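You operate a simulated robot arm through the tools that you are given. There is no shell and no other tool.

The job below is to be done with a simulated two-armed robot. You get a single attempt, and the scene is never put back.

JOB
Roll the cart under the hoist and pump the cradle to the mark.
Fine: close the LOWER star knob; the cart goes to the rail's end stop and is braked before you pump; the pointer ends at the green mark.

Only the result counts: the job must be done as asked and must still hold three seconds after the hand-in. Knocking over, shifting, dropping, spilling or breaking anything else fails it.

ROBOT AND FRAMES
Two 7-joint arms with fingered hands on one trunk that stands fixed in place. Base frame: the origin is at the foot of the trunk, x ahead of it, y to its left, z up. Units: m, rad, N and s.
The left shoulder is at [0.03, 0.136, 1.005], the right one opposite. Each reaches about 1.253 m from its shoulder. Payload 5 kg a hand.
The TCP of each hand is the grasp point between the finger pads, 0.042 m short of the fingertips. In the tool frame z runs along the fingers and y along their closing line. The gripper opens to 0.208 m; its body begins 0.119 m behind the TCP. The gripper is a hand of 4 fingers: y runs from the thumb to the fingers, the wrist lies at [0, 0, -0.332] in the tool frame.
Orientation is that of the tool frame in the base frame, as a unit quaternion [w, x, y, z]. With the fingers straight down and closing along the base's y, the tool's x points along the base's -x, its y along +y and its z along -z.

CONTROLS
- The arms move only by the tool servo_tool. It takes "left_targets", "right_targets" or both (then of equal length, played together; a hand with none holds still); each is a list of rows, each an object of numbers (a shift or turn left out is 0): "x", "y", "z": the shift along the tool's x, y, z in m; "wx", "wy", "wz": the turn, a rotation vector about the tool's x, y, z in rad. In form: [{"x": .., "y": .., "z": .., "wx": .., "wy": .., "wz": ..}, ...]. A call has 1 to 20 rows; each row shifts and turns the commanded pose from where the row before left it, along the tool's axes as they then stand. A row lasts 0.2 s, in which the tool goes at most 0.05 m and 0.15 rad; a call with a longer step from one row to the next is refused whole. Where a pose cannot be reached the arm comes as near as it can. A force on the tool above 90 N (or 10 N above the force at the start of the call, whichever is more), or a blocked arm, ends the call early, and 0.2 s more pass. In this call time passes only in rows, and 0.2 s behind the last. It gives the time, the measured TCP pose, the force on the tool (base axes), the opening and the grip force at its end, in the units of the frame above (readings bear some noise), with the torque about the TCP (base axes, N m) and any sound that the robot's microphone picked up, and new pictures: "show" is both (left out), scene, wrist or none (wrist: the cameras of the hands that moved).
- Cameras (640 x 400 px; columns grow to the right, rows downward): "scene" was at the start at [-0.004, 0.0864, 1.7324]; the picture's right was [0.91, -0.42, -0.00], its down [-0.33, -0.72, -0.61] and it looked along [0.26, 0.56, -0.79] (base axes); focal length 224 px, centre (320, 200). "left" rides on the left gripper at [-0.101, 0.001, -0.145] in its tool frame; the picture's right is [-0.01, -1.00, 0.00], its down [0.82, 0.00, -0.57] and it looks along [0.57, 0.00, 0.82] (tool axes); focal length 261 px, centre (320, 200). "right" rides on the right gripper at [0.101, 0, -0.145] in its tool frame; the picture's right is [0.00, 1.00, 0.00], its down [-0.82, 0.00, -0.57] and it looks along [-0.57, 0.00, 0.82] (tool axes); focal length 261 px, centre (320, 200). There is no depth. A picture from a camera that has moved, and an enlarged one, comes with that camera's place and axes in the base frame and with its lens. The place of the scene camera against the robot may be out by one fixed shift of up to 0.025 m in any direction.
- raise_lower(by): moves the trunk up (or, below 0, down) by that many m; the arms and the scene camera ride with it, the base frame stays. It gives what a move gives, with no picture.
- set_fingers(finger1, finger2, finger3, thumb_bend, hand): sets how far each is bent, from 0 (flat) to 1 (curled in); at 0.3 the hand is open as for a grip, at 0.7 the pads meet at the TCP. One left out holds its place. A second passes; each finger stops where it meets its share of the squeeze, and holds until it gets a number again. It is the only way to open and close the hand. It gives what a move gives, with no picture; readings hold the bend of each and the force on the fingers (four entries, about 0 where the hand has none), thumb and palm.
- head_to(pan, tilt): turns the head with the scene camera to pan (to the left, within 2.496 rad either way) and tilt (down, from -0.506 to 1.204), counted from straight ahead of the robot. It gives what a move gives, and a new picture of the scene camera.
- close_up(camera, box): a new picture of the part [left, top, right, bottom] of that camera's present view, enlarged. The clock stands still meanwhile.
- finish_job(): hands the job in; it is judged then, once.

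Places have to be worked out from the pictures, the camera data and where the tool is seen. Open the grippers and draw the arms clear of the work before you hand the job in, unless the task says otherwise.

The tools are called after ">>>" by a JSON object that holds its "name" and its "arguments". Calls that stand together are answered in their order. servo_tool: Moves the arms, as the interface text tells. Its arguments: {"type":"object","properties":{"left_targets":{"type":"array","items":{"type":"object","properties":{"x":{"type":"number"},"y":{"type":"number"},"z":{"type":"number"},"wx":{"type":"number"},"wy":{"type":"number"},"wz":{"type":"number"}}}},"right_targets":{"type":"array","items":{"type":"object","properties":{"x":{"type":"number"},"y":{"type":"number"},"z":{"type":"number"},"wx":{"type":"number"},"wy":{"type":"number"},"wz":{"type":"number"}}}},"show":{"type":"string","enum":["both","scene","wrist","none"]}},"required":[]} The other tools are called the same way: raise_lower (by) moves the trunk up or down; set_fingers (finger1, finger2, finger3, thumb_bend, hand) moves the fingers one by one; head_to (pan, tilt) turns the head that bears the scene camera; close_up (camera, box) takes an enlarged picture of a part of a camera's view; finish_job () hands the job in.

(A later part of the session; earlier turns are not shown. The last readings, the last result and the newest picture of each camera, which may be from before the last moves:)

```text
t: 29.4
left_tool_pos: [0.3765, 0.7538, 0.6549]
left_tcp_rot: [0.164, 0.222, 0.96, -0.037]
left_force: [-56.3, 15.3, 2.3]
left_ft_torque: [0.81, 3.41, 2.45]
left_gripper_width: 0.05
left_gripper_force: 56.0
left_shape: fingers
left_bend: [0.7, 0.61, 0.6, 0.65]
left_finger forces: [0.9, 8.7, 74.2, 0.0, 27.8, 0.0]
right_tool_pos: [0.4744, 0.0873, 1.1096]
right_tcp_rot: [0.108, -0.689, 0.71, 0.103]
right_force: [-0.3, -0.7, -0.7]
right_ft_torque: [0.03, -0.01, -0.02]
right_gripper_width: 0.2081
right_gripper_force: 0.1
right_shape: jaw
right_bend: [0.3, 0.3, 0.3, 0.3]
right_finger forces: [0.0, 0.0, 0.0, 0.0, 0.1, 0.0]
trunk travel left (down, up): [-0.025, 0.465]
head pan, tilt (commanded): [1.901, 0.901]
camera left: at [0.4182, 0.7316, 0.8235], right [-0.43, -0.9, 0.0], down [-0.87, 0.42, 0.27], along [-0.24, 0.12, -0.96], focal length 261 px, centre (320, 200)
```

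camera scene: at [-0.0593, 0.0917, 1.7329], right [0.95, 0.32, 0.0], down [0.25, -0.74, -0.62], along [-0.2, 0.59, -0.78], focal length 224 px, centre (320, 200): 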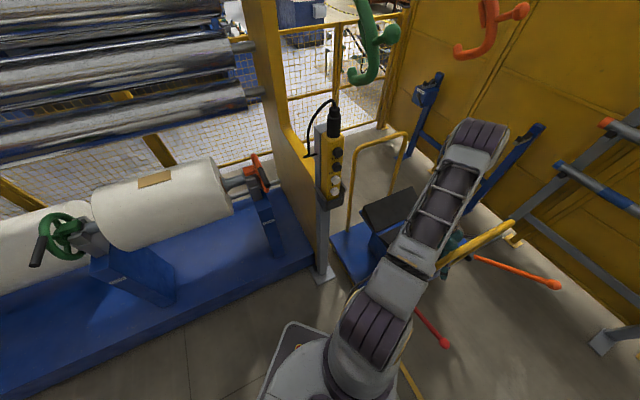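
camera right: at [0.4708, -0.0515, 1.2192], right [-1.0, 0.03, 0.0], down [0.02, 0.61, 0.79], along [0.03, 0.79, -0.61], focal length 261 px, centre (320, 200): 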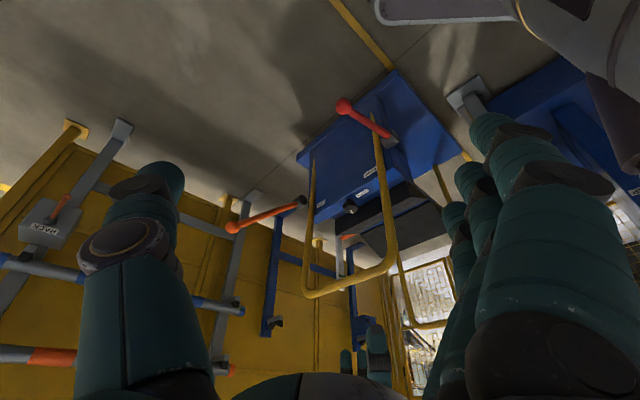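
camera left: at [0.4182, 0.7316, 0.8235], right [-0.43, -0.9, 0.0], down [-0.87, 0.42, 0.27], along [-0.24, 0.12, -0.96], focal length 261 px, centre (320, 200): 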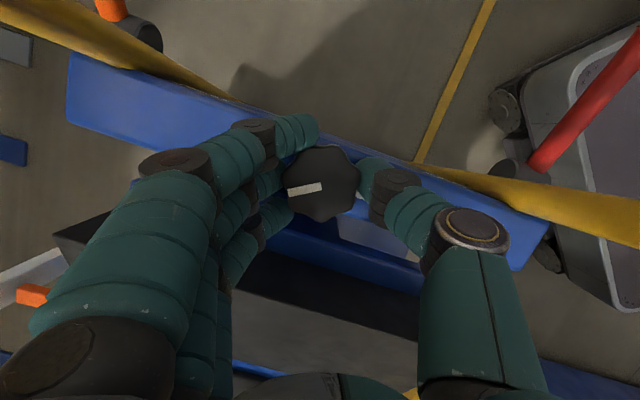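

The knob turned with the hand, but there's now a sideways force (~−56 N in x). I'll take a close look before going on.

>>> {"name": "close_up", "arguments": {"camera": "left", "box": [220, 90, 440, 250]}}

```text
2.50 times, centred on (330, 170) of left
camera zoom: at [0.4182, 0.7316, 0.8235], right [-0.43, -0.9, 0.0], down [-0.87, 0.42, 0.27], along [-0.24, 0.12, -0.96], focal length 652 px, centre (295, 275)
```

zoom: 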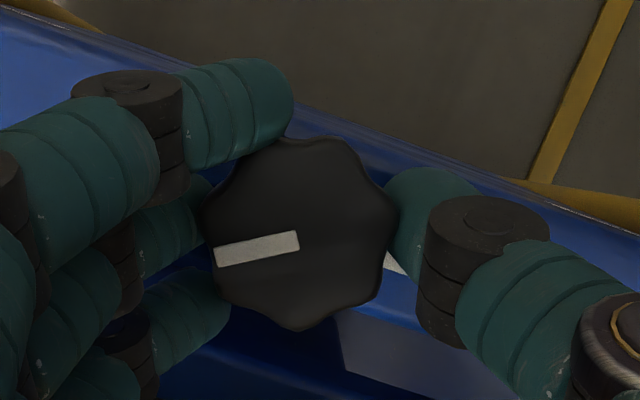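

The knob has turned ~35° clockwise (index from ~110° to ~76°), but the hand got wedged ~11 mm sideways on it. I'll open the fingers, to relieve the force, and regrasp.

>>> {"name": "set_fingers", "arguments": {"hand": "left", "finger1": 0.4, "finger2": 0.4, "finger3": 0.4, "thumb_bend": 0.4}}

>>> {"name": "close_up", "arguments": {"camera": "left", "box": [140, 60, 500, 300]}}

```text
t: 30.4
left_tool_pos: [0.3867, 0.7469, 0.6569]
left_tcp_rot: [0.169, 0.225, 0.959, -0.041]
left_force: [0.3, 0.3, 0.3]
left_ft_torque: [-0.01, -0.05, 0.01]
left_gripper_width: 0.1715
left_gripper_force: 0.0
left_shape: fingers
left_bend: [0.4, 0.4, 0.4, 0.4]
left_finger forces: [0.0, 0.0, 0.0, 0.0, 0.0, 0.0]
right_tool_pos: [0.4767, 0.0882, 1.109]
right_tcp_rot: [0.106, -0.689, 0.709, 0.103]
right_force: [-0.5, -0.1, 0.0]
right_ft_torque: [-0.02, -0.03, -0.01]
right_gripper_width: 0.2078
right_gripper_force: 0.1
right_shape: jaw
right_bend: [0.3, 0.3, 0.3, 0.3]
right_finger forces: [0.0, 0.1, 0.0, 0.0, 0.0, 0.1]
trunk travel left (down, up): [-0.025, 0.465]
head pan, tilt (commanded): [1.901, 0.901]
```

```text
1.67 times, centred on (320, 180) of left
camera zoom: at [0.4275, 0.7268, 0.8256], right [-0.44, -0.9, 0.0], down [-0.87, 0.43, 0.26], along [-0.23, 0.11, -0.97], focal length 434 px, centre (320, 233)
```

zoom: 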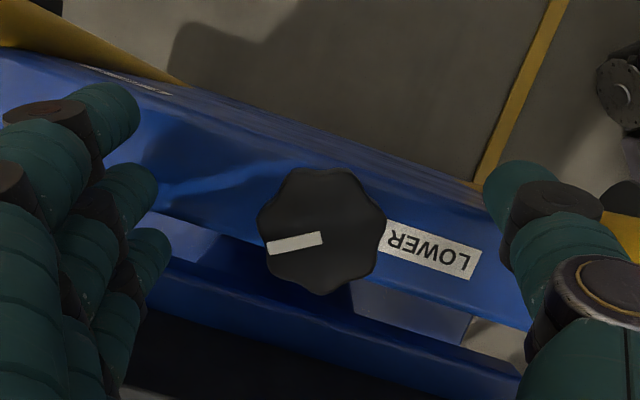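

Force is gone, and the knob stayed at index ≈74°, so it turned ~37° clockwise. I'll nudge the hand ~7 mm along its x to centre the fingers, and regrasp.

>>> {"name": "servo_tool", "arguments": {"left_targets": [{"x": 0.007, "z": 0.0017}], "show": "none"}}

>>> {"name": "set_fingers", "arguments": {"hand": "left", "finger1": 0.7, "finger2": 0.7, "finger3": 0.7, "thumb_bend": 0.7}}

>>> {"name": "close_up", "arguments": {"camera": "left", "box": [140, 60, 500, 300]}}

```text
t: 30.8
left_tool_pos: [0.3804, 0.7493, 0.6511]
left_tcp_rot: [0.169, 0.224, 0.959, -0.04]
left_force: [-0.5, 0.2, -0.1]
left_ft_torque: [-0.03, -0.01, -0.02]
left_gripper_width: 0.172
left_gripper_force: 0.1
left_shape: fingers
left_bend: [0.4, 0.4, 0.4, 0.4]
left_finger forces: [0.0, 0.1, 0.0, 0.0, 0.1, 0.1]
right_tool_pos: [0.4767, 0.088, 1.11]
right_tcp_rot: [0.106, -0.689, 0.709, 0.104]
right_force: [-0.2, 0.5, 0.5]
right_ft_torque: [-0.07, -0.06, -0.01]
right_gripper_width: 0.2081
right_gripper_force: 0.1
right_shape: jaw
right_bend: [0.3, 0.3, 0.3, 0.3]
right_finger forces: [0.1, 0.0, 0.1, 0.0, 0.1, 0.0]
trunk travel left (down, up): [-0.025, 0.465]
head pan, tilt (commanded): [1.901, 0.901]
```

```text
t: 31.8
left_tool_pos: [0.3807, 0.7507, 0.6524]
left_tcp_rot: [0.169, 0.224, 0.959, -0.039]
left_force: [-5.2, -3.2, -0.5]
left_ft_torque: [0.64, 0.29, 0.74]
left_gripper_width: 0.049
left_gripper_force: 25.9
left_shape: fingers
left_bend: [0.7, 0.6, 0.53, 0.64]
left_finger forces: [0.0, 10.1, 17.4, 0.0, 23.8, 0.1]
right_tool_pos: [0.4766, 0.0878, 1.1089]
right_tcp_rot: [0.108, -0.689, 0.71, 0.104]
right_force: [0.4, -0.2, -0.6]
right_ft_torque: [0.01, 0.01, -0.02]
right_gripper_width: 0.208
right_gripper_force: 0.1
right_shape: jaw
right_bend: [0.3, 0.3, 0.3, 0.3]
right_finger forces: [0.0, 0.0, 0.0, 0.1, 0.1, 0.0]
trunk travel left (down, up): [-0.025, 0.465]
head pan, tilt (commanded): [1.901, 0.901]
```

```text
1.67 times, centred on (320, 180) of left
camera zoom: at [0.4216, 0.7291, 0.8208], right [-0.44, -0.9, 0.0], down [-0.87, 0.42, 0.26], along [-0.23, 0.11, -0.97], focal length 434 px, centre (320, 233)
```

zoom: 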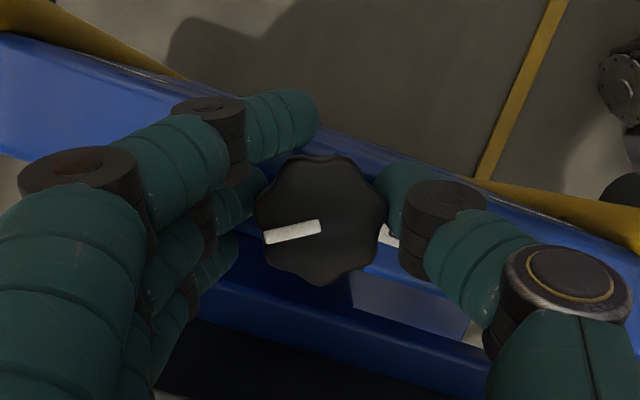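

Finger 1 passes in front of the knob, and the knob sits between fingers 2 and 3. Shifting another ~10 mm along x should centre finger 2 and the thumb on it, so I'll reopen, shift and regrip.

>>> {"name": "set_fingers", "arguments": {"hand": "left", "finger1": 0.4, "finger2": 0.4, "finger3": 0.4, "thumb_bend": 0.4}}

>>> {"name": "servo_tool", "arguments": {"left_targets": [{"x": 0.0094, "z": -0.0034}], "show": "none"}}

>>> {"name": "set_fingers", "arguments": {"hand": "left", "finger1": 0.7, "finger2": 0.7, "finger3": 0.7, "thumb_bend": 0.7}}

>>> {"name": "close_up", "arguments": {"camera": "left", "box": [140, 60, 500, 300]}}

```text
t: 32.8
left_tool_pos: [0.3818, 0.7495, 0.6525]
left_tcp_rot: [0.168, 0.224, 0.959, -0.039]
left_force: [0.2, -0.6, 0.1]
left_ft_torque: [0.02, -0.05, 0.02]
left_gripper_width: 0.1719
left_gripper_force: 0.2
left_shape: fingers
left_bend: [0.4, 0.4, 0.4, 0.4]
left_finger forces: [0.0, 0.0, 0.0, 0.1, 0.0, 0.1]
right_tool_pos: [0.4755, 0.087, 1.1087]
right_tcp_rot: [0.107, -0.689, 0.709, 0.104]
right_force: [0.4, -0.3, 0.3]
right_ft_torque: [0.01, 0.02, 0.03]
right_gripper_width: 0.2077
right_gripper_force: 0.0
right_shape: jaw
right_bend: [0.3, 0.3, 0.3, 0.3]
right_finger forces: [0.0, 0.0, 0.0, 0.0, 0.0, 0.0]
trunk travel left (down, up): [-0.025, 0.465]
head pan, tilt (commanded): [1.901, 0.901]
```

```text
t: 33.2
left_tool_pos: [0.3728, 0.7539, 0.6519]
left_tcp_rot: [0.169, 0.225, 0.959, -0.041]
left_force: [0.2, -1.4, 0.2]
left_ft_torque: [-0.04, -0.02, 0.0]
left_gripper_width: 0.1716
left_gripper_force: 0.1
left_shape: fingers
left_bend: [0.4, 0.4, 0.4, 0.4]
left_finger forces: [0.0, 0.0, 0.1, 0.0, 0.1, 0.0]
right_tool_pos: [0.476, 0.0861, 1.1098]
right_tcp_rot: [0.107, -0.689, 0.71, 0.104]
right_force: [0.7, -0.2, 0.2]
right_ft_torque: [-0.04, 0.0, -0.02]
right_gripper_width: 0.2079
right_gripper_force: 0.0
right_shape: jaw
right_bend: [0.3, 0.3, 0.3, 0.3]
right_finger forces: [0.0, 0.0, 0.1, 0.1, 0.1, 0.0]
trunk travel left (down, up): [-0.025, 0.465]
head pan, tilt (commanded): [1.901, 0.901]
```

```text
t: 34.2
left_tool_pos: [0.3735, 0.7536, 0.6519]
left_tcp_rot: [0.169, 0.224, 0.959, -0.039]
left_force: [-2.0, -5.7, 0.1]
left_ft_torque: [0.21, 0.16, 0.03]
left_gripper_width: 0.0528
left_gripper_force: 24.4
left_shape: fingers
left_bend: [0.68, 0.6, 0.64, 0.64]
left_finger forces: [3.3, 8.5, 12.0, 0.0, 24.2, 0.1]
right_tool_pos: [0.4766, 0.0868, 1.1088]
right_tcp_rot: [0.107, -0.688, 0.71, 0.105]
right_force: [-1.1, 0.2, 0.2]
right_ft_torque: [0.01, 0.02, 0.0]
right_gripper_width: 0.2076
right_gripper_force: 0.0
right_shape: jaw
right_bend: [0.3, 0.3, 0.3, 0.3]
right_finger forces: [0.1, 0.0, 0.0, 0.0, 0.1, 0.1]
trunk travel left (down, up): [-0.025, 0.465]
head pan, tilt (commanded): [1.901, 0.901]
```

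```text
1.67 times, centred on (320, 180) of left
camera zoom: at [0.4131, 0.733, 0.821], right [-0.44, -0.9, 0.0], down [-0.87, 0.43, 0.26], along [-0.23, 0.11, -0.97], focal length 434 px, centre (320, 233)
```

zoom: 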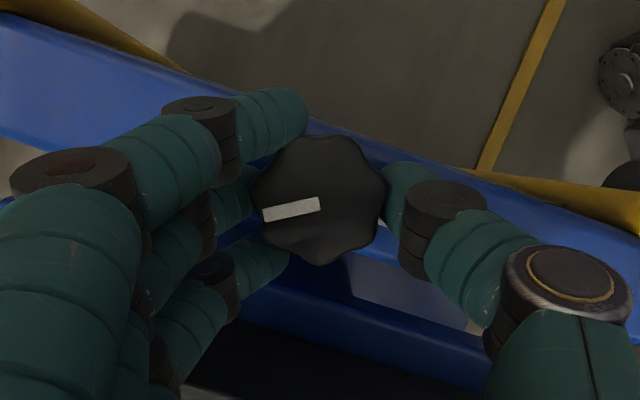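

Now all three fingers and the thumb hold the knob evenly. I'll turn clockwise about the knob's own centre (it lies ~14 mm behind the TCP), with a small y compensation.

>>> {"name": "servo_tool", "arguments": {"left_targets": [{"wx": 0.0343, "wz": 0.094, "y": 0.0014}, {"wx": 0.0343, "wz": 0.094, "y": 0.0014}, {"wx": 0.0343, "wz": 0.094, "y": 0.0014}, {"wx": 0.0343, "wz": 0.094, "y": 0.0014}], "show": "none"}}

>>> {"name": "close_up", "arguments": {"camera": "left", "box": [140, 60, 500, 300]}}

```text
t: 35.2
left_tool_pos: [0.3724, 0.7632, 0.6514]
left_tcp_rot: [0.155, 0.41, 0.896, -0.071]
left_force: [-24.7, 18.8, -6.9]
left_ft_torque: [1.14, 1.61, 0.84]
left_gripper_width: 0.0582
left_gripper_force: 60.4
left_shape: fingers
left_bend: [0.66, 0.61, 0.68, 0.64]
left_finger forces: [28.6, 7.9, 63.6, 0.0, 20.8, 0.0]
right_tool_pos: [0.4762, 0.0875, 1.1092]
right_tcp_rot: [0.106, -0.688, 0.71, 0.104]
right_force: [-0.4, 0.5, -0.4]
right_ft_torque: [-0.02, 0.01, 0.02]
right_gripper_width: 0.208
right_gripper_force: 0.1
right_shape: jaw
right_bend: [0.3, 0.3, 0.3, 0.3]
right_finger forces: [0.1, 0.0, 0.0, 0.0, 0.0, 0.0]
trunk travel left (down, up): [-0.025, 0.465]
head pan, tilt (commanded): [1.901, 0.901]
```

```text
1.67 times, centred on (320, 180) of left
camera zoom: at [0.4019, 0.7277, 0.8205], right [-0.75, -0.66, 0.0], down [-0.63, 0.73, 0.26], along [-0.17, 0.2, -0.96], focal length 434 px, centre (320, 233)
```

zoom: 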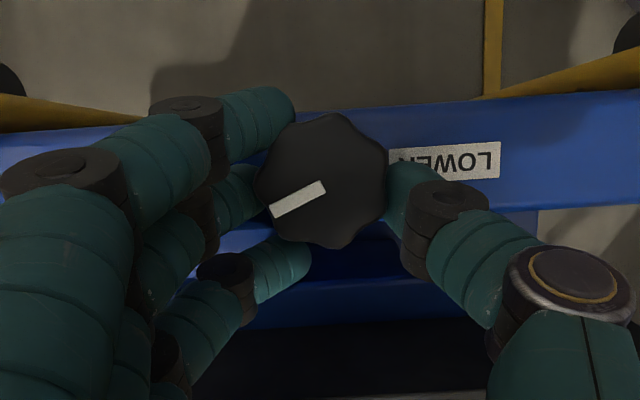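

The index is now at ≈65° (moved 11° for 23° of hand turn), so the knob either slips or nears its stop. I'll turn a little more, to see whether it still moves.

>>> {"name": "servo_tool", "arguments": {"left_targets": [{"wx": 0.0343, "wz": 0.094, "y": 0.0014}, {"wx": 0.0343, "wz": 0.094, "y": 0.0014}], "show": "none"}}

>>> {"name": "close_up", "arguments": {"camera": "left", "box": [140, 60, 500, 300]}}

```text
t: 35.8
left_tool_pos: [0.3787, 0.7575, 0.6526]
left_tcp_rot: [0.151, 0.499, 0.849, -0.09]
left_force: [-15.6, -0.1, -8.0]
left_ft_torque: [0.41, 0.51, 0.01]
left_gripper_width: 0.0523
left_gripper_force: 23.3
left_shape: fingers
left_bend: [0.69, 0.61, 0.71, 0.64]
left_finger forces: [2.3, 7.7, 13.1, 0.0, 23.1, 0.0]
right_tool_pos: [0.4766, 0.0885, 1.1099]
right_tcp_rot: [0.106, -0.688, 0.71, 0.103]
right_force: [0.4, 0.1, 0.2]
right_ft_torque: [-0.01, 0.0, 0.03]
right_gripper_width: 0.208
right_gripper_force: 0.1
right_shape: jaw
right_bend: [0.3, 0.3, 0.3, 0.3]
right_finger forces: [0.1, 0.0, 0.0, 0.0, 0.0, 0.1]
trunk travel left (down, up): [-0.025, 0.465]
head pan, tilt (commanded): [1.901, 0.901]
```

```text
1.67 times, centred on (320, 180) of left
camera zoom: at [0.4006, 0.7188, 0.8215], right [-0.87, -0.49, 0.0], down [-0.47, 0.84, 0.25], along [-0.13, 0.22, -0.97], focal length 434 px, centre (320, 233)
```

zoom: 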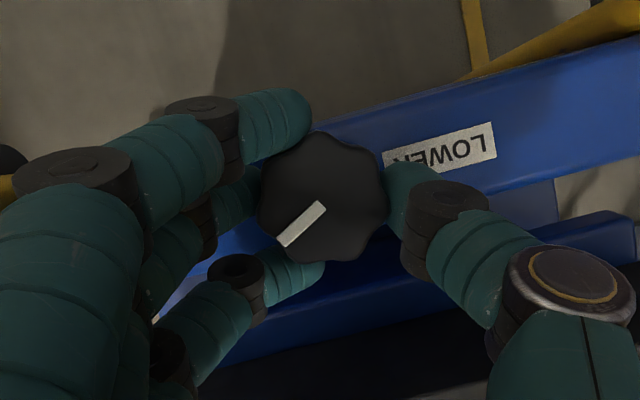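

The index springs back to ≈75° once the fingers slip, the same angle it rested at after the first turn, which suggests the knob is against its stop. I'll release and look at it unloaded.

>>> {"name": "set_fingers", "arguments": {"hand": "left", "finger1": 0.4, "finger2": 0.4, "finger3": 0.4, "thumb_bend": 0.4}}

>>> {"name": "close_up", "arguments": {"camera": "left", "box": [200, 80, 440, 240]}}

```text
t: 36.8
left_tool_pos: [0.3784, 0.7592, 0.6541]
left_tcp_rot: [0.149, 0.499, 0.849, -0.088]
left_force: [-0.6, -4.7, 13.6]
left_ft_torque: [0.33, -0.31, -0.08]
left_gripper_width: 0.1721
left_gripper_force: 6.3
left_shape: fingers
left_bend: [0.4, 0.4, 0.75, 0.4]
left_finger forces: [0.1, 0.0, 13.4, 0.0, 0.1, 0.0]
right_tool_pos: [0.4763, 0.0878, 1.1106]
right_tcp_rot: [0.108, -0.689, 0.709, 0.105]
right_force: [0.1, 0.3, -0.5]
right_ft_torque: [0.03, 0.0, 0.0]
right_gripper_width: 0.2078
right_gripper_force: 0.0
right_shape: jaw
right_bend: [0.3, 0.3, 0.3, 0.3]
right_finger forces: [0.0, 0.1, 0.0, 0.0, 0.1, 0.0]
trunk travel left (down, up): [-0.025, 0.465]
head pan, tilt (commanded): [1.901, 0.901]
```

```text
2.50 times, centred on (320, 160) of left
camera zoom: at [0.4008, 0.7193, 0.8231], right [-0.87, -0.49, 0.0], down [-0.48, 0.84, 0.26], along [-0.13, 0.22, -0.97], focal length 652 px, centre (320, 300)
```

zoom: 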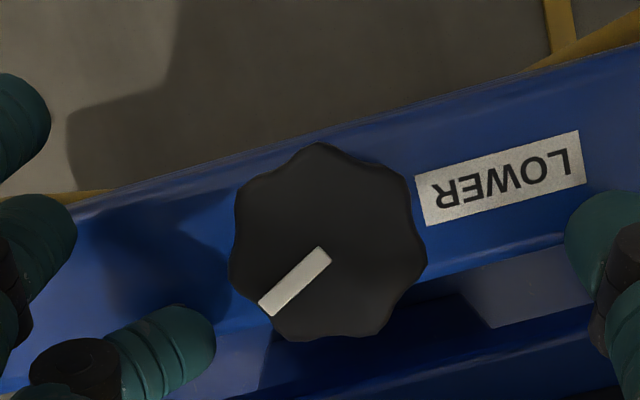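

Unloaded, the index rests ≈28° from the cart's cross axis, ~40° clockwise from the start. Finger 3 reads as stuck at 0.75 with 13 N, so I'll lift the hand a little to free it.

>>> {"name": "servo_tool", "arguments": {"left_targets": [{"x": -0.0051, "z": -0.0141}, {"x": -0.0051, "z": -0.0141}], "show": "wrist"}}

```text
t: 37.4
left_tool_pos: [0.3774, 0.7594, 0.6839]
left_tcp_rot: [0.15, 0.498, 0.85, -0.088]
left_force: [-0.7, -0.7, -0.3]
left_ft_torque: [0.02, -0.04, -0.02]
left_gripper_width: 0.172
left_gripper_force: 0.0
left_shape: fingers
left_bend: [0.4, 0.4, 0.4, 0.4]
left_finger forces: [0.0, 0.0, 0.1, 0.0, 0.0, 0.0]
right_tool_pos: [0.4766, 0.0869, 1.1093]
right_tcp_rot: [0.108, -0.689, 0.71, 0.105]
right_force: [-0.6, -1.3, 0.1]
right_ft_torque: [-0.01, 0.01, -0.03]
right_gripper_width: 0.2078
right_gripper_force: 0.1
right_shape: jaw
right_bend: [0.3, 0.3, 0.3, 0.3]
right_finger forces: [0.0, 0.0, 0.1, 0.1, 0.0, 0.0]
trunk travel left (down, up): [-0.025, 0.465]
head pan, tilt (commanded): [1.901, 0.901]
camera left: at [0.4001, 0.7198, 0.8518], right [-0.87, -0.49, 0.0], down [-0.48, 0.84, 0.26], along [-0.13, 0.22, -0.97], focal length 261 px, centre (320, 200)
```

left: 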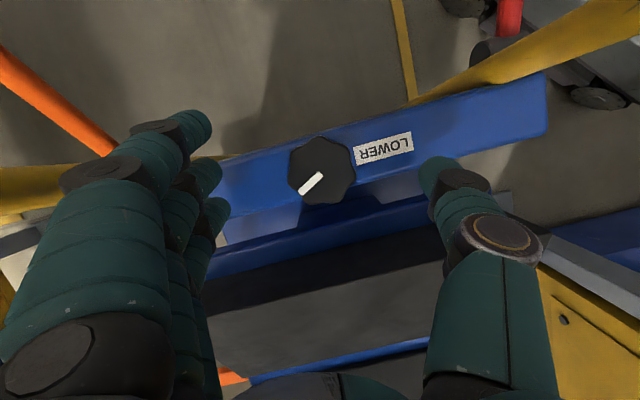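

Freed. To confirm the stop, I'll turn the hand back anticlockwise, regrip the knob a little higher, and try one more clockwise turn.

>>> {"name": "servo_tool", "arguments": {"left_targets": [{"wx": -0.0505, "wz": -0.1385}, {"wx": -0.0505, "wz": -0.1385}, {"wx": -0.0505, "wz": -0.1385}, {"wx": -0.0505, "wz": -0.1385}, {"wx": -0.0505, "wz": -0.1385}, {"y": -0.009, "x": 0.009, "z": 0.0216}], "show": "wrist"}}

```text
t: 38.8
left_tool_pos: [0.3735, 0.7516, 0.6595]
left_tcp_rot: [0.171, 0.157, 0.972, -0.028]
left_force: [1.0, 0.9, 0.3]
left_ft_torque: [-0.06, 0.02, -0.05]
left_gripper_width: 0.1722
left_gripper_force: 0.1
left_shape: fingers
left_bend: [0.4, 0.4, 0.4, 0.4]
left_finger forces: [0.1, 0.1, 0.1, 0.0, 0.0, 0.1]
right_tool_pos: [0.4757, 0.0881, 1.1081]
right_tcp_rot: [0.107, -0.689, 0.71, 0.104]
right_force: [-0.2, -0.1, 0.6]
right_ft_torque: [-0.07, 0.01, -0.02]
right_gripper_width: 0.2078
right_gripper_force: 0.1
right_shape: jaw
right_bend: [0.3, 0.3, 0.3, 0.3]
right_finger forces: [0.1, 0.0, 0.0, 0.0, 0.1, 0.0]
trunk travel left (down, up): [-0.025, 0.465]
head pan, tilt (commanded): [1.901, 0.901]
camera left: at [0.4163, 0.738, 0.8279], right [-0.31, -0.95, 0.0], down [-0.92, 0.3, 0.26], along [-0.25, 0.08, -0.97], focal length 261 px, centre (320, 200)
```

left: 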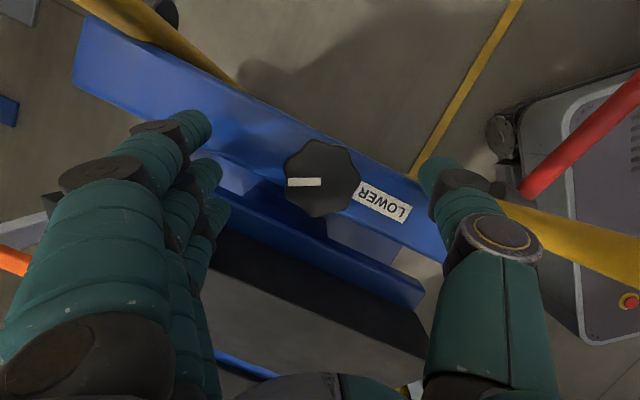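

Index at ≈72°. I'll grip again and turn clockwise.

>>> {"name": "set_fingers", "arguments": {"hand": "left", "finger1": 0.7, "finger2": 0.7, "finger3": 0.7, "thumb_bend": 0.7}}

>>> {"name": "servo_tool", "arguments": {"left_targets": [{"wx": 0.0274, "wz": 0.0752, "y": 0.0011}, {"wx": 0.0274, "wz": 0.0752, "y": 0.0011}, {"wx": 0.0274, "wz": 0.0752, "y": 0.0011}], "show": "wrist"}}

```text
t: 39.8
left_tool_pos: [0.3733, 0.749, 0.6601]
left_tcp_rot: [0.17, 0.159, 0.972, -0.029]
left_force: [-0.5, -10.7, -3.4]
left_ft_torque: [-0.15, 0.08, -0.11]
left_gripper_width: 0.0514
left_gripper_force: 20.6
left_shape: fingers
left_bend: [0.69, 0.59, 0.67, 0.64]
left_finger forces: [2.9, 8.5, 4.8, 0.2, 24.6, 0.0]
right_tool_pos: [0.4761, 0.0876, 1.108]
right_tcp_rot: [0.107, -0.689, 0.709, 0.104]
right_force: [-0.1, -0.1, 0.5]
right_ft_torque: [0.01, 0.03, 0.05]
right_gripper_width: 0.208
right_gripper_force: 0.1
right_shape: jaw
right_bend: [0.3, 0.3, 0.3, 0.3]
right_finger forces: [0.1, 0.0, 0.1, 0.0, 0.0, 0.1]
trunk travel left (down, up): [-0.025, 0.465]
head pan, tilt (commanded): [1.901, 0.901]
```

```text
t: 40.6
left_tool_pos: [0.3745, 0.7544, 0.6593]
left_tcp_rot: [0.166, 0.273, 0.946, -0.05]
left_force: [-2.4, -16.4, -6.5]
left_ft_torque: [-0.41, 0.15, -0.16]
left_gripper_width: 0.0515
left_gripper_force: 20.1
left_shape: fingers
left_bend: [0.69, 0.6, 0.68, 0.64]
left_finger forces: [3.2, 7.2, 3.8, 0.1, 26.8, 0.0]
right_tool_pos: [0.4775, 0.0875, 1.109]
right_tcp_rot: [0.107, -0.689, 0.71, 0.104]
right_force: [0.4, -0.8, 0.2]
right_ft_torque: [-0.03, 0.02, 0.03]
right_gripper_width: 0.208
right_gripper_force: 0.1
right_shape: jaw
right_bend: [0.3, 0.3, 0.3, 0.3]
right_finger forces: [0.0, 0.1, 0.0, 0.1, 0.0, 0.0]
trunk travel left (down, up): [-0.025, 0.465]
head pan, tilt (commanded): [1.901, 0.901]
camera left: at [0.4129, 0.7296, 0.8281], right [-0.53, -0.85, 0.0], down [-0.82, 0.51, 0.26], along [-0.22, 0.13, -0.97], focal length 261 px, centre (320, 200)
```

left: 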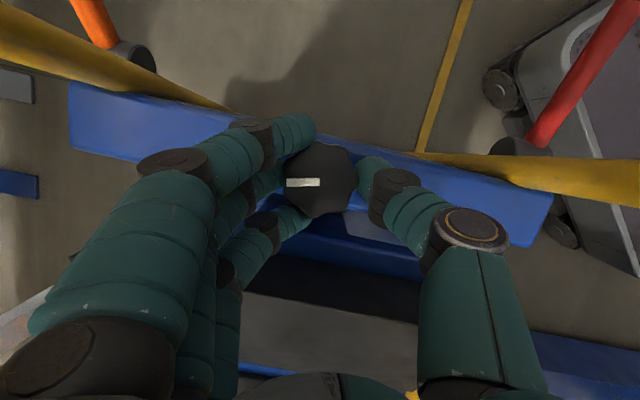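

This time the knob follows the hand freely (index 72° → 58°) with little torque, so it isn't at its stop yet. I'll keep turning clockwise.

>>> {"name": "servo_tool", "arguments": {"left_targets": [{"wx": 0.0274, "wz": 0.0752, "y": 0.0011}, {"wx": 0.0274, "wz": 0.0752, "y": 0.0011}, {"wx": 0.0274, "wz": 0.0752, "y": 0.0011}], "show": "wrist"}}

>>> {"name": "servo_tool", "arguments": {"left_targets": [{"wx": 0.0274, "wz": 0.0752, "y": 0.0011}, {"wx": 0.0274, "wz": 0.0752, "y": 0.0011}, {"wx": 0.0274, "wz": 0.0752, "y": 0.0011}], "show": "wrist"}}

```text
t: 41.4
left_tool_pos: [0.3758, 0.7564, 0.6596]
left_tcp_rot: [0.159, 0.386, 0.906, -0.069]
left_force: [-7.2, -22.4, -3.9]
left_ft_torque: [-0.6, 0.39, -0.2]
left_gripper_width: 0.0518
left_gripper_force: 21.5
left_shape: fingers
left_bend: [0.69, 0.6, 0.68, 0.64]
left_finger forces: [3.9, 6.5, 2.9, 0.1, 28.7, 0.1]
right_tool_pos: [0.477, 0.0867, 1.109]
right_tcp_rot: [0.107, -0.689, 0.709, 0.104]
right_force: [0.2, -0.3, 0.1]
right_ft_torque: [0.0, 0.01, 0.02]
right_gripper_width: 0.2079
right_gripper_force: 0.1
right_shape: jaw
right_bend: [0.3, 0.3, 0.3, 0.3]
right_finger forces: [0.1, 0.1, 0.0, 0.0, 0.0, 0.0]
trunk travel left (down, up): [-0.025, 0.465]
head pan, tilt (commanded): [1.901, 0.901]
camera left: at [0.4083, 0.7238, 0.8282], right [-0.72, -0.7, 0.0], down [-0.67, 0.69, 0.26], along [-0.18, 0.18, -0.97], focal length 261 px, centre (320, 200)
```

left: 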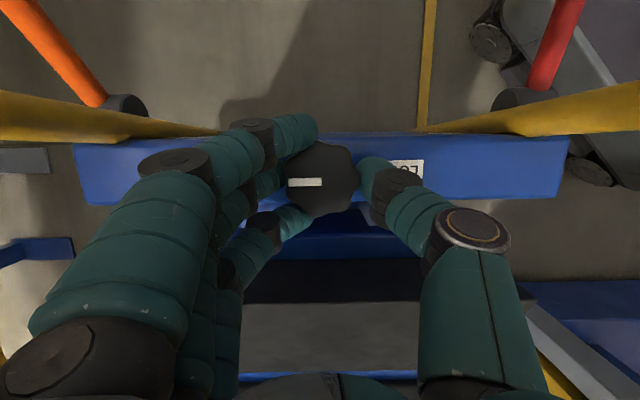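

```text
t: 42.2
left_tool_pos: [0.3787, 0.7595, 0.6591]
left_tcp_rot: [0.151, 0.491, 0.854, -0.088]
left_force: [-5.9, -19.9, -3.5]
left_ft_torque: [-0.55, 0.26, 0.48]
left_gripper_width: 0.0535
left_gripper_force: 16.7
left_shape: fingers
left_bend: [0.69, 0.61, 0.7, 0.64]
left_finger forces: [2.6, 6.3, 0.8, 0.0, 24.2, 0.0]
right_tool_pos: [0.4769, 0.0871, 1.1091]
right_tcp_rot: [0.108, -0.688, 0.71, 0.103]
right_force: [1.0, 0.0, -0.3]
right_ft_torque: [0.0, 0.0, 0.01]
right_gripper_width: 0.208
right_gripper_force: 0.0
right_shape: jaw
right_bend: [0.3, 0.3, 0.3, 0.3]
right_finger forces: [0.0, 0.0, 0.1, 0.0, 0.0, 0.1]
trunk travel left (down, up): [-0.025, 0.465]
head pan, tilt (commanded): [1.901, 0.901]
camera left: at [0.4018, 0.72, 0.8285], right [-0.86, -0.51, 0.0], down [-0.49, 0.83, 0.26], along [-0.13, 0.22, -0.97], focal length 261 px, centre (320, 200)
```

left: 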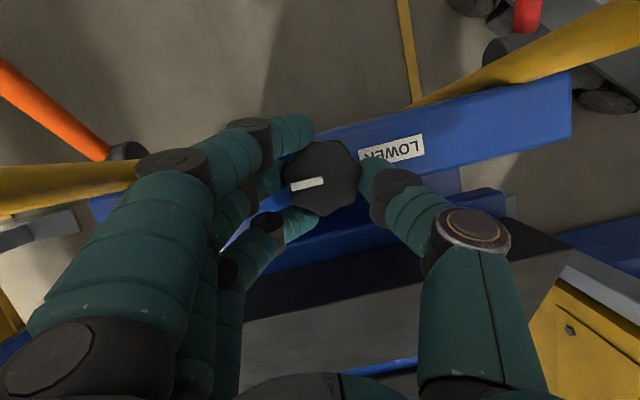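

The index followed to ≈44°, then moved only 4° in the last 14° of hand turn, with torque rising: it seems to stop with the index along the cart's cross axis (45°). I'll push slightly further to confirm.

>>> {"name": "servo_tool", "arguments": {"left_targets": [{"wx": 0.0274, "wz": 0.0752, "y": 0.0011}, {"wx": 0.0274, "wz": 0.0752, "y": 0.0011}], "show": "none"}}

>>> {"name": "close_up", "arguments": {"camera": "left", "box": [200, 80, 440, 240]}}

```text
t: 42.8
left_tool_pos: [0.381, 0.76, 0.6599]
left_tcp_rot: [0.142, 0.557, 0.812, -0.1]
left_force: [-8.6, -22.9, -3.0]
left_ft_torque: [-0.66, 0.27, 0.91]
left_gripper_width: 0.054
left_gripper_force: 20.8
left_shape: fingers
left_bend: [0.68, 0.61, 0.7, 0.64]
left_finger forces: [2.8, 8.7, 0.5, 0.0, 30.1, 0.0]
right_tool_pos: [0.477, 0.0871, 1.1106]
right_tcp_rot: [0.107, -0.689, 0.71, 0.104]
right_force: [-0.4, 0.0, -1.3]
right_ft_torque: [0.01, 0.02, -0.01]
right_gripper_width: 0.2081
right_gripper_force: 0.0
right_shape: jaw
right_bend: [0.3, 0.3, 0.3, 0.3]
right_finger forces: [0.0, 0.1, 0.0, 0.0, 0.0, 0.0]
trunk travel left (down, up): [-0.025, 0.465]
head pan, tilt (commanded): [1.901, 0.901]
```

```text
2.50 times, centred on (320, 160) of left
camera zoom: at [0.3973, 0.7174, 0.8287], right [-0.93, -0.36, 0.0], down [-0.35, 0.9, 0.26], along [-0.1, 0.24, -0.97], focal length 652 px, centre (320, 300)
```

zoom: 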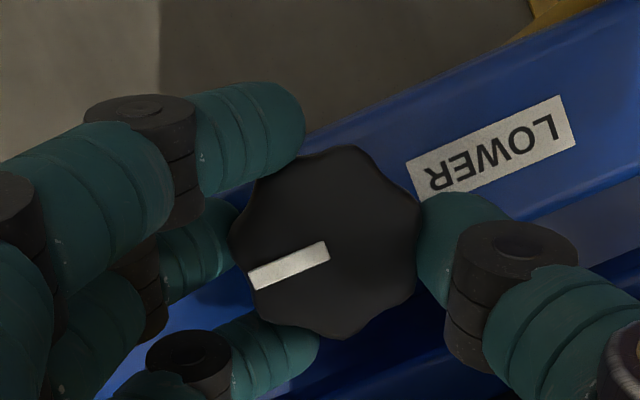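

The index is parallel to the label (43.5°), and it's not moving further while the torque rises to 0.9 N·m: the LOWER knob is at its closed stop. I'll release it and lift off straight up.

>>> {"name": "set_fingers", "arguments": {"hand": "left", "finger1": 0.35, "finger2": 0.35, "finger3": 0.35, "thumb_bend": 0.35}}

>>> {"name": "servo_tool", "arguments": {"left_targets": [{"x": -0.0051, "z": -0.0141}, {"x": -0.0051, "z": -0.0141}, {"x": -0.0103, "z": -0.0282}, {"x": -0.0103, "z": -0.0282}], "show": "wrist"}}

>>> {"name": "close_up", "arguments": {"camera": "left", "box": [240, 90, 480, 250]}}

```text
t: 43.8
left_tool_pos: [0.3818, 0.7624, 0.6592]
left_tcp_rot: [0.143, 0.557, 0.812, -0.099]
left_force: [0.1, -0.3, 0.6]
left_ft_torque: [0.02, -0.01, 0.02]
left_gripper_width: 0.1977
left_gripper_force: 0.0
left_shape: fingers
left_bend: [0.35, 0.35, 0.35, 0.35]
left_finger forces: [0.0, 0.1, 0.0, 0.0, 0.0, 0.0]
right_tool_pos: [0.4774, 0.0874, 1.11]
right_tcp_rot: [0.108, -0.689, 0.709, 0.105]
right_force: [-0.9, -0.6, 0.3]
right_ft_torque: [-0.01, 0.0, 0.0]
right_gripper_width: 0.208
right_gripper_force: 0.0
right_shape: jaw
right_bend: [0.3, 0.3, 0.3, 0.3]
right_finger forces: [0.1, 0.0, 0.0, 0.1, 0.0, 0.0]
trunk travel left (down, up): [-0.025, 0.465]
head pan, tilt (commanded): [1.901, 0.901]
```

```text
t: 44.8
left_tool_pos: [0.3804, 0.7609, 0.7504]
left_tcp_rot: [0.143, 0.557, 0.812, -0.098]
left_force: [-0.2, -0.9, 0.2]
left_ft_torque: [0.05, -0.03, 0.02]
left_gripper_width: 0.1979
left_gripper_force: 0.0
left_shape: fingers
left_bend: [0.35, 0.35, 0.35, 0.35]
left_finger forces: [0.1, 0.0, 0.1, 0.0, 0.0, 0.0]
right_tool_pos: [0.476, 0.0878, 1.1084]
right_tcp_rot: [0.108, -0.688, 0.71, 0.104]
right_force: [-0.1, 0.0, -0.3]
right_ft_torque: [0.06, -0.04, -0.01]
right_gripper_width: 0.2078
right_gripper_force: 0.1
right_shape: jaw
right_bend: [0.3, 0.3, 0.3, 0.3]
right_finger forces: [0.0, 0.0, 0.0, 0.0, 0.1, 0.1]
trunk travel left (down, up): [-0.025, 0.465]
head pan, tilt (commanded): [1.901, 0.901]
camera left: at [0.3967, 0.7174, 0.9191], right [-0.93, -0.36, 0.0], down [-0.35, 0.9, 0.26], along [-0.1, 0.24, -0.97], focal length 261 px, centre (320, 200)
```

left: 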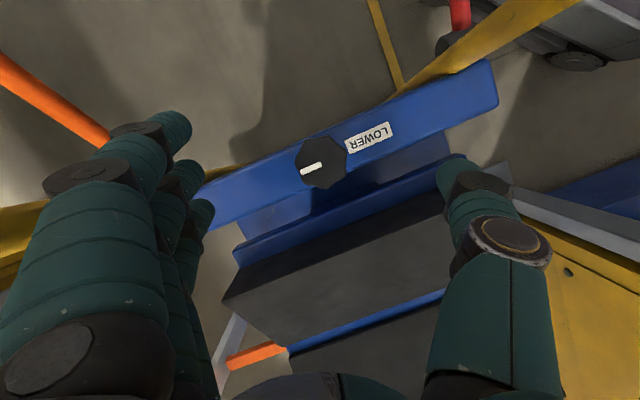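

```text
2.50 times, centred on (360, 170) of left
camera zoom: at [0.3967, 0.7174, 0.9191], right [-0.93, -0.36, 0.0], down [-0.35, 0.9, 0.26], along [-0.1, 0.24, -0.97], focal length 652 px, centre (220, 275)
```

zoom: 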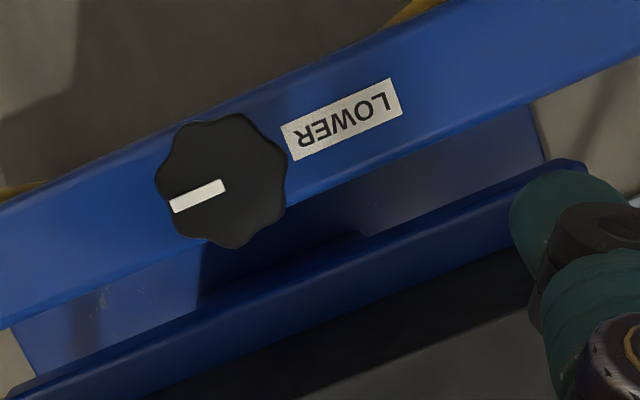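

The knob rests with its index along the label axis. As a cheap confirmation I'll regrip it in the same lobe phase (index pointing at finger 2) and try to turn it on.

>>> {"name": "servo_tool", "arguments": {"left_targets": [{"wx": -0.0412, "wz": -0.1128}, {"wx": -0.0412, "wz": -0.1128}, {"wx": -0.0412, "wz": -0.1128}, {"x": 0.015, "z": 0.0428, "y": -0.005}, {"x": 0.0154, "z": 0.0428}], "show": "none"}}

>>> {"name": "set_fingers", "arguments": {"hand": "left", "finger1": 0.7, "finger2": 0.7, "finger3": 0.7, "thumb_bend": 0.7}}

>>> {"name": "close_up", "arguments": {"camera": "left", "box": [200, 80, 440, 240]}}

>>> {"name": "servo_tool", "arguments": {"left_targets": [{"wx": 0.0274, "wz": 0.0752, "y": 0.0011}, {"wx": 0.0274, "wz": 0.0752, "y": 0.0011}, {"wx": 0.0274, "wz": 0.0752, "y": 0.0011}], "show": "none"}}

>>> {"name": "close_up", "arguments": {"camera": "left", "box": [200, 80, 440, 240]}}

```text
t: 46.0
left_tool_pos: [0.3766, 0.76, 0.6558]
left_tcp_rot: [0.157, 0.403, 0.899, -0.07]
left_force: [0.5, 0.1, 0.0]
left_ft_torque: [0.0, 0.06, -0.02]
left_gripper_width: 0.198
left_gripper_force: 0.1
left_shape: fingers
left_bend: [0.35, 0.35, 0.35, 0.35]
left_finger forces: [0.0, 0.0, 0.0, 0.0, 0.1, 0.0]
right_tool_pos: [0.477, 0.0876, 1.1103]
right_tcp_rot: [0.106, -0.689, 0.709, 0.104]
right_force: [-0.8, -0.2, 0.4]
right_ft_torque: [-0.03, -0.04, -0.01]
right_gripper_width: 0.208
right_gripper_force: 0.0
right_shape: jaw
right_bend: [0.3, 0.3, 0.3, 0.3]
right_finger forces: [0.0, 0.1, 0.0, 0.0, 0.1, 0.0]
trunk travel left (down, up): [-0.025, 0.465]
head pan, tilt (commanded): [1.901, 0.901]
```

```text
t: 47.0
left_tool_pos: [0.3761, 0.7585, 0.6583]
left_tcp_rot: [0.157, 0.403, 0.899, -0.069]
left_force: [-8.4, 3.9, 20.5]
left_ft_torque: [2.24, -1.01, 0.59]
left_gripper_width: 0.056
left_gripper_force: 29.3
left_shape: fingers
left_bend: [0.67, 0.61, 0.37, 0.63]
left_finger forces: [4.1, 10.5, 22.1, 0.1, 22.1, 0.0]
right_tool_pos: [0.4749, 0.0859, 1.11]
right_tcp_rot: [0.107, -0.688, 0.71, 0.105]
right_force: [0.3, 0.5, 0.6]
right_ft_torque: [-0.01, -0.02, -0.04]
right_gripper_width: 0.2078
right_gripper_force: 0.1
right_shape: jaw
right_bend: [0.3, 0.3, 0.3, 0.3]
right_finger forces: [0.0, 0.0, 0.0, 0.0, 0.1, 0.1]
trunk travel left (down, up): [-0.025, 0.465]
head pan, tilt (commanded): [1.901, 0.901]
```

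```text
2.50 times, centred on (320, 160) of left
camera zoom: at [0.4058, 0.7245, 0.8276], right [-0.74, -0.67, 0.0], down [-0.65, 0.72, 0.26], along [-0.17, 0.19, -0.97], focal length 652 px, centre (320, 300)
```

zoom: 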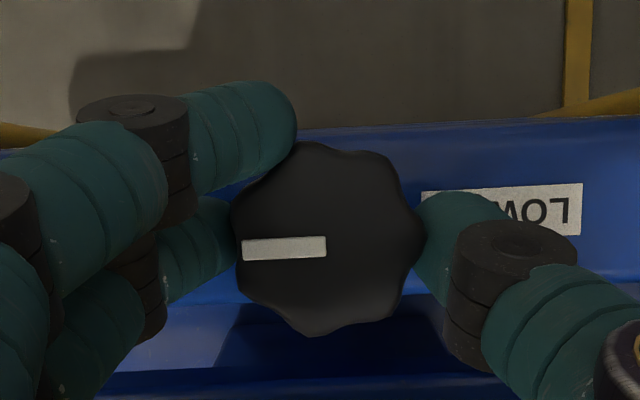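

```text
t: 47.8
left_tool_pos: [0.3802, 0.7581, 0.6607]
left_tcp_rot: [0.148, 0.509, 0.843, -0.09]
left_force: [-11.5, -3.2, 31.8]
left_ft_torque: [2.49, -1.9, 1.28]
left_gripper_width: 0.0525
left_gripper_force: 33.7
left_shape: fingers
left_bend: [0.69, 0.61, 0.38, 0.63]
left_finger forces: [1.3, 9.1, 35.8, 0.1, 21.4, 0.0]
right_tool_pos: [0.4766, 0.086, 1.1096]
right_tcp_rot: [0.108, -0.688, 0.71, 0.104]
right_force: [-0.5, 0.6, 0.0]
right_ft_torque: [-0.01, 0.01, -0.02]
right_gripper_width: 0.2078
right_gripper_force: 0.0
right_shape: jaw
right_bend: [0.3, 0.3, 0.3, 0.3]
right_finger forces: [0.1, 0.1, 0.0, 0.0, 0.0, 0.0]
trunk travel left (down, up): [-0.025, 0.465]
head pan, tilt (commanded): [1.901, 0.901]
```

```text
2.50 times, centred on (320, 160) of left
camera zoom: at [0.4004, 0.7174, 0.8289], right [-0.88, -0.47, 0.0], down [-0.46, 0.85, 0.26], along [-0.12, 0.23, -0.97], focal length 652 px, centre (320, 300)
```

zoom: 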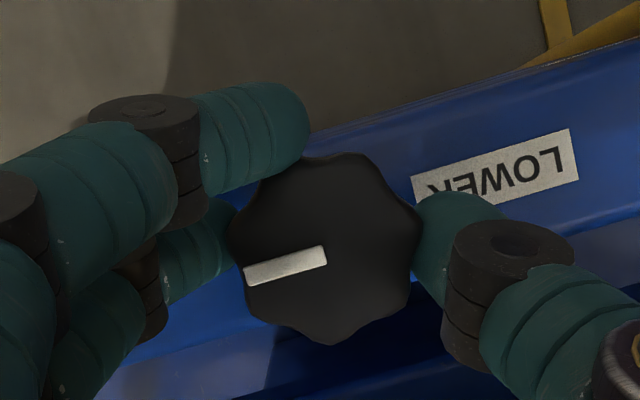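

Again the knob stays at ~41–45° while the hand turns 14°, so the knob is firmly closed. I'll release, lift off and rise above the push bar.

>>> {"name": "set_fingers", "arguments": {"hand": "left", "finger1": 0.35, "finger2": 0.35, "finger3": 0.35, "thumb_bend": 0.35}}

>>> {"name": "servo_tool", "arguments": {"left_targets": [{"x": -0.0051, "z": -0.0141}, {"x": -0.0103, "z": -0.0282}, {"x": -0.0103, "z": -0.0282}, {"wx": -0.0412, "wz": -0.1128, "z": -0.03}, {"wx": -0.0412, "wz": -0.1128, "z": -0.04}, {"z": -0.045}, {"z": -0.045}, {"z": -0.045}, {"z": -0.045}, {"z": -0.045}], "show": "both"}}

```text
t: 48.8
left_tool_pos: [0.3793, 0.7585, 0.6593]
left_tcp_rot: [0.149, 0.508, 0.844, -0.09]
left_force: [-3.1, -4.9, 23.9]
left_ft_torque: [1.23, -1.34, -0.12]
left_gripper_width: 0.1979
left_gripper_force: 11.7
left_shape: fingers
left_bend: [0.35, 0.35, 0.36, 0.35]
left_finger forces: [0.0, 0.1, 23.8, 0.0, 0.0, 0.0]
right_tool_pos: [0.4772, 0.087, 1.1094]
right_tcp_rot: [0.106, -0.689, 0.709, 0.104]
right_force: [-0.3, 1.3, 0.2]
right_ft_torque: [0.01, 0.01, 0.03]
right_gripper_width: 0.2079
right_gripper_force: 0.1
right_shape: jaw
right_bend: [0.3, 0.3, 0.3, 0.3]
right_finger forces: [0.0, 0.0, 0.0, 0.0, 0.0, 0.1]
trunk travel left (down, up): [-0.025, 0.465]
head pan, tilt (commanded): [1.901, 0.901]
```

```text
t: 51.0
left_tool_pos: [0.3185, 0.8366, 1.0131]
left_tcp_rot: [0.158, 0.404, 0.898, -0.071]
left_force: [-0.4, -0.3, 0.1]
left_ft_torque: [0.03, -0.01, 0.02]
left_gripper_width: 0.1981
left_gripper_force: 0.1
left_shape: fingers
left_bend: [0.35, 0.35, 0.35, 0.35]
left_finger forces: [0.0, 0.0, 0.0, 0.1, 0.0, 0.0]
right_tool_pos: [0.4755, 0.0876, 1.1094]
right_tcp_rot: [0.107, -0.689, 0.709, 0.105]
right_force: [-0.7, -0.5, -0.2]
right_ft_torque: [0.06, -0.06, 0.02]
right_gripper_width: 0.208
right_gripper_force: 0.0
right_shape: jaw
right_bend: [0.3, 0.3, 0.3, 0.3]
right_finger forces: [0.0, 0.2, 0.1, 0.1, 0.0, 0.0]
trunk travel left (down, up): [-0.025, 0.465]
head pan, tilt (commanded): [1.901, 0.901]
camera scene: at [-0.0605, 0.0891, 1.7331], right [0.95, 0.32, 0.0], down [0.25, -0.74, -0.62], along [-0.2, 0.59, -0.78], focal length 224 px, centre (320, 200)
camera left: at [0.3485, 0.8019, 1.1809], right [-0.74, -0.67, 0.0], down [-0.65, 0.72, 0.26], along [-0.17, 0.19, -0.97], focal length 261 px, centre (320, 200)
```

scene: 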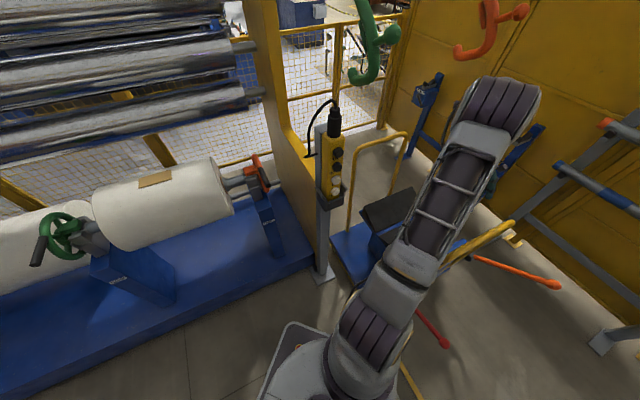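
left: 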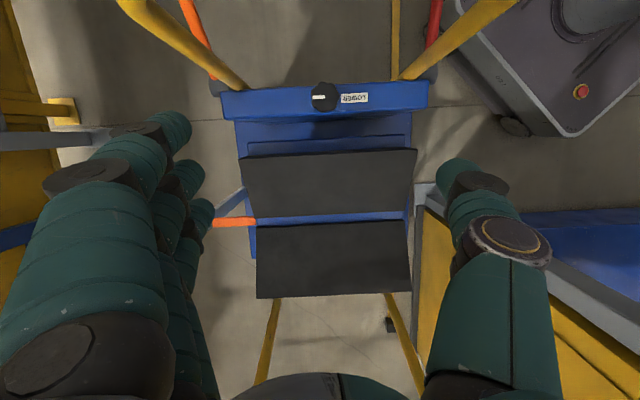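

The cart hasn't moved (knob still at u≈0.256). Next I'll bring the hand upright, carry it back over the push bar to just behind it (u≈0.09), and look before lowering it.

>>> {"name": "servo_tool", "arguments": {"left_targets": [{"wy": 0.117, "z": -0.02}, {"wy": 0.117, "z": -0.02}, {"wy": 0.117, "z": -0.02}, {"wz": -0.05}, {"x": -0.0455, "y": -0.004}, {"x": -0.0455, "y": -0.004}, {"x": -0.0455, "y": -0.004}, {"x": -0.0455, "y": -0.004}, {"x": -0.0455, "y": -0.004}, {"x": -0.0455, "y": -0.003}], "show": "both"}}

```text
t: 53.2
left_tool_pos: [0.4859, 0.6373, 1.0675]
left_tcp_rot: [-0.001, 0.386, 0.923, 0.0]
left_force: [0.0, 0.3, 0.5]
left_ft_torque: [-0.03, -0.06, 0.02]
left_gripper_width: 0.1981
left_gripper_force: 0.1
left_shape: fingers
left_bend: [0.35, 0.35, 0.35, 0.35]
left_finger forces: [0.0, 0.1, 0.0, 0.0, 0.0, 0.1]
right_tool_pos: [0.4777, 0.0865, 1.1083]
right_tcp_rot: [0.106, -0.689, 0.709, 0.105]
right_force: [0.8, 0.1, -1.0]
right_ft_torque: [0.08, 0.11, 0.03]
right_gripper_width: 0.2078
right_gripper_force: 0.0
right_shape: jaw
right_bend: [0.3, 0.3, 0.3, 0.3]
right_finger forces: [0.0, 0.0, 0.1, 0.0, 0.0, 0.0]
trunk travel left (down, up): [-0.025, 0.465]
head pan, tilt (commanded): [1.901, 0.901]
camera scene: at [-0.059, 0.0888, 1.7332], right [0.95, 0.32, 0.0], down [0.25, -0.74, -0.62], along [-0.2, 0.59, -0.78], focal length 224 px, centre (320, 200)
camera left: at [0.5571, 0.5639, 1.2108], right [-0.71, -0.71, 0.0], down [-0.58, 0.58, 0.57], along [-0.41, 0.41, -0.82], focal length 261 px, centre (320, 200)
```

scene: 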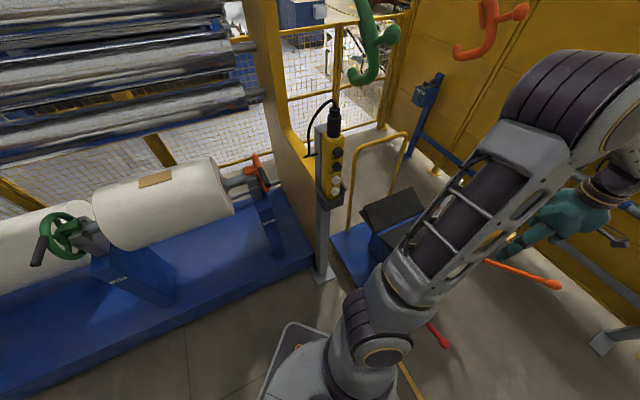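
left: 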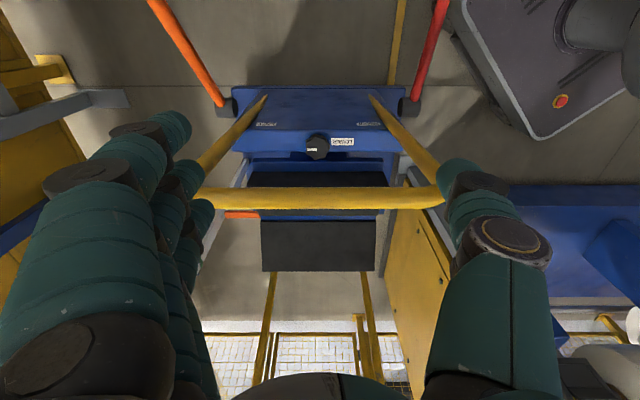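

The hand is upright behind the bar (TCP u≈0.107, bar u≈0.20, z≈0.925). I'll lower it so that the palm is at bar height.

>>> {"name": "servo_tool", "arguments": {"left_targets": [{"z": 0.043}, {"z": 0.043}, {"z": 0.043}, {"z": 0.043}, {"z": 0.043}, {"z": 0.043}, {"z": 0.04}], "show": "both"}}

```text
t: 54.8
left_tool_pos: [0.4829, 0.6398, 0.7688]
left_tcp_rot: [-0.001, 0.387, 0.922, 0.001]
left_force: [0.6, 0.8, 0.0]
left_ft_torque: [-0.13, 0.13, -0.03]
left_gripper_width: 0.1984
left_gripper_force: 0.0
left_shape: fingers
left_bend: [0.35, 0.35, 0.35, 0.35]
left_finger forces: [0.0, 0.0, 0.0, 0.0, 0.1, 0.0]
right_tool_pos: [0.4779, 0.0885, 1.1088]
right_tcp_rot: [0.106, -0.689, 0.709, 0.104]
right_force: [0.1, 0.3, -1.1]
right_ft_torque: [-0.03, 0.09, 0.05]
right_gripper_width: 0.2081
right_gripper_force: 0.1
right_shape: jaw
right_bend: [0.3, 0.3, 0.3, 0.3]
right_finger forces: [0.0, 0.0, 0.0, 0.0, 0.1, 0.0]
trunk travel left (down, up): [-0.025, 0.465]
head pan, tilt (commanded): [1.901, 0.901]
camera scene: at [-0.0586, 0.0907, 1.733], right [0.95, 0.32, 0.0], down [0.25, -0.74, -0.62], along [-0.2, 0.59, -0.78], focal length 224 px, centre (320, 200)
camera left: at [0.5538, 0.5669, 0.9121], right [-0.71, -0.7, 0.0], down [-0.58, 0.58, 0.57], along [-0.4, 0.41, -0.82], focal length 261 px, centre (320, 200)
```

scene: 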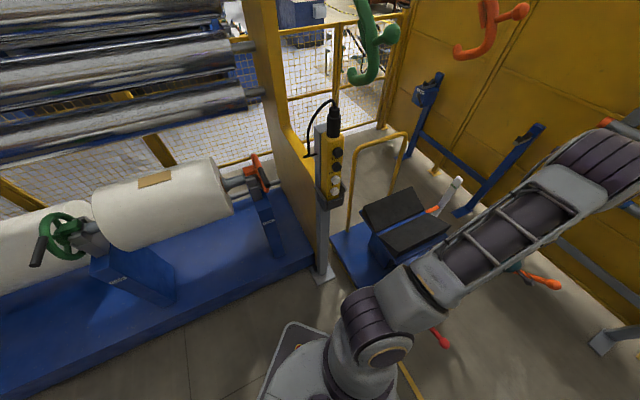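
left: 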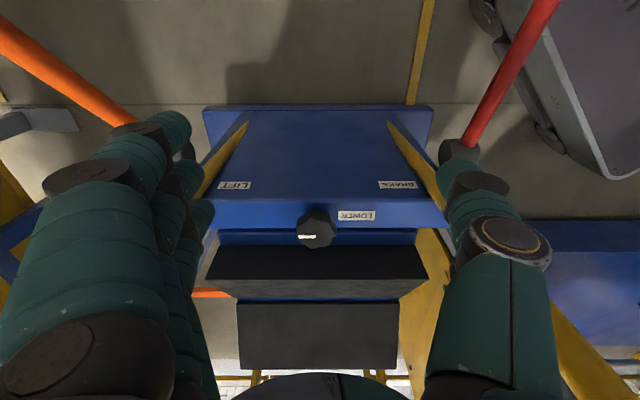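

Lowered cleanly, and the scene view now shows the pointer and mast too. I'll move forward slowly until the palm meets the bar.

>>> {"name": "servo_tool", "arguments": {"left_targets": [{"x": 0.015}, {"x": 0.015}, {"x": 0.015}, {"x": 0.01}], "show": "none"}}

```text
t: 55.5
left_tool_pos: [0.4767, 0.6411, 0.7726]
left_tcp_rot: [0.009, 0.397, 0.918, -0.004]
left_force: [40.5, -49.1, 10.9]
left_ft_torque: [8.84, 7.21, 0.38]
left_gripper_width: 0.1983
left_gripper_force: 32.1
left_shape: fingers
left_bend: [0.35, 0.35, 0.35, 0.35]
left_finger forces: [0.0, 0.1, 0.1, 0.0, 0.0, 63.8]
right_tool_pos: [0.4757, 0.0887, 1.1111]
right_tcp_rot: [0.108, -0.69, 0.708, 0.105]
right_force: [-1.4, 2.0, 0.9]
right_ft_torque: [-0.35, -0.33, -0.12]
right_gripper_width: 0.2081
right_gripper_force: 0.1
right_shape: jaw
right_bend: [0.3, 0.3, 0.3, 0.3]
right_finger forces: [0.0, 0.0, 0.1, 0.0, 0.0, 0.0]
trunk travel left (down, up): [-0.025, 0.465]
head pan, tilt (commanded): [1.901, 0.901]
stopped in row 3 (left hand): the force on the tool passed its limit at 103 N (the readings are from after the stop); the commanded pose is now the measured one
```

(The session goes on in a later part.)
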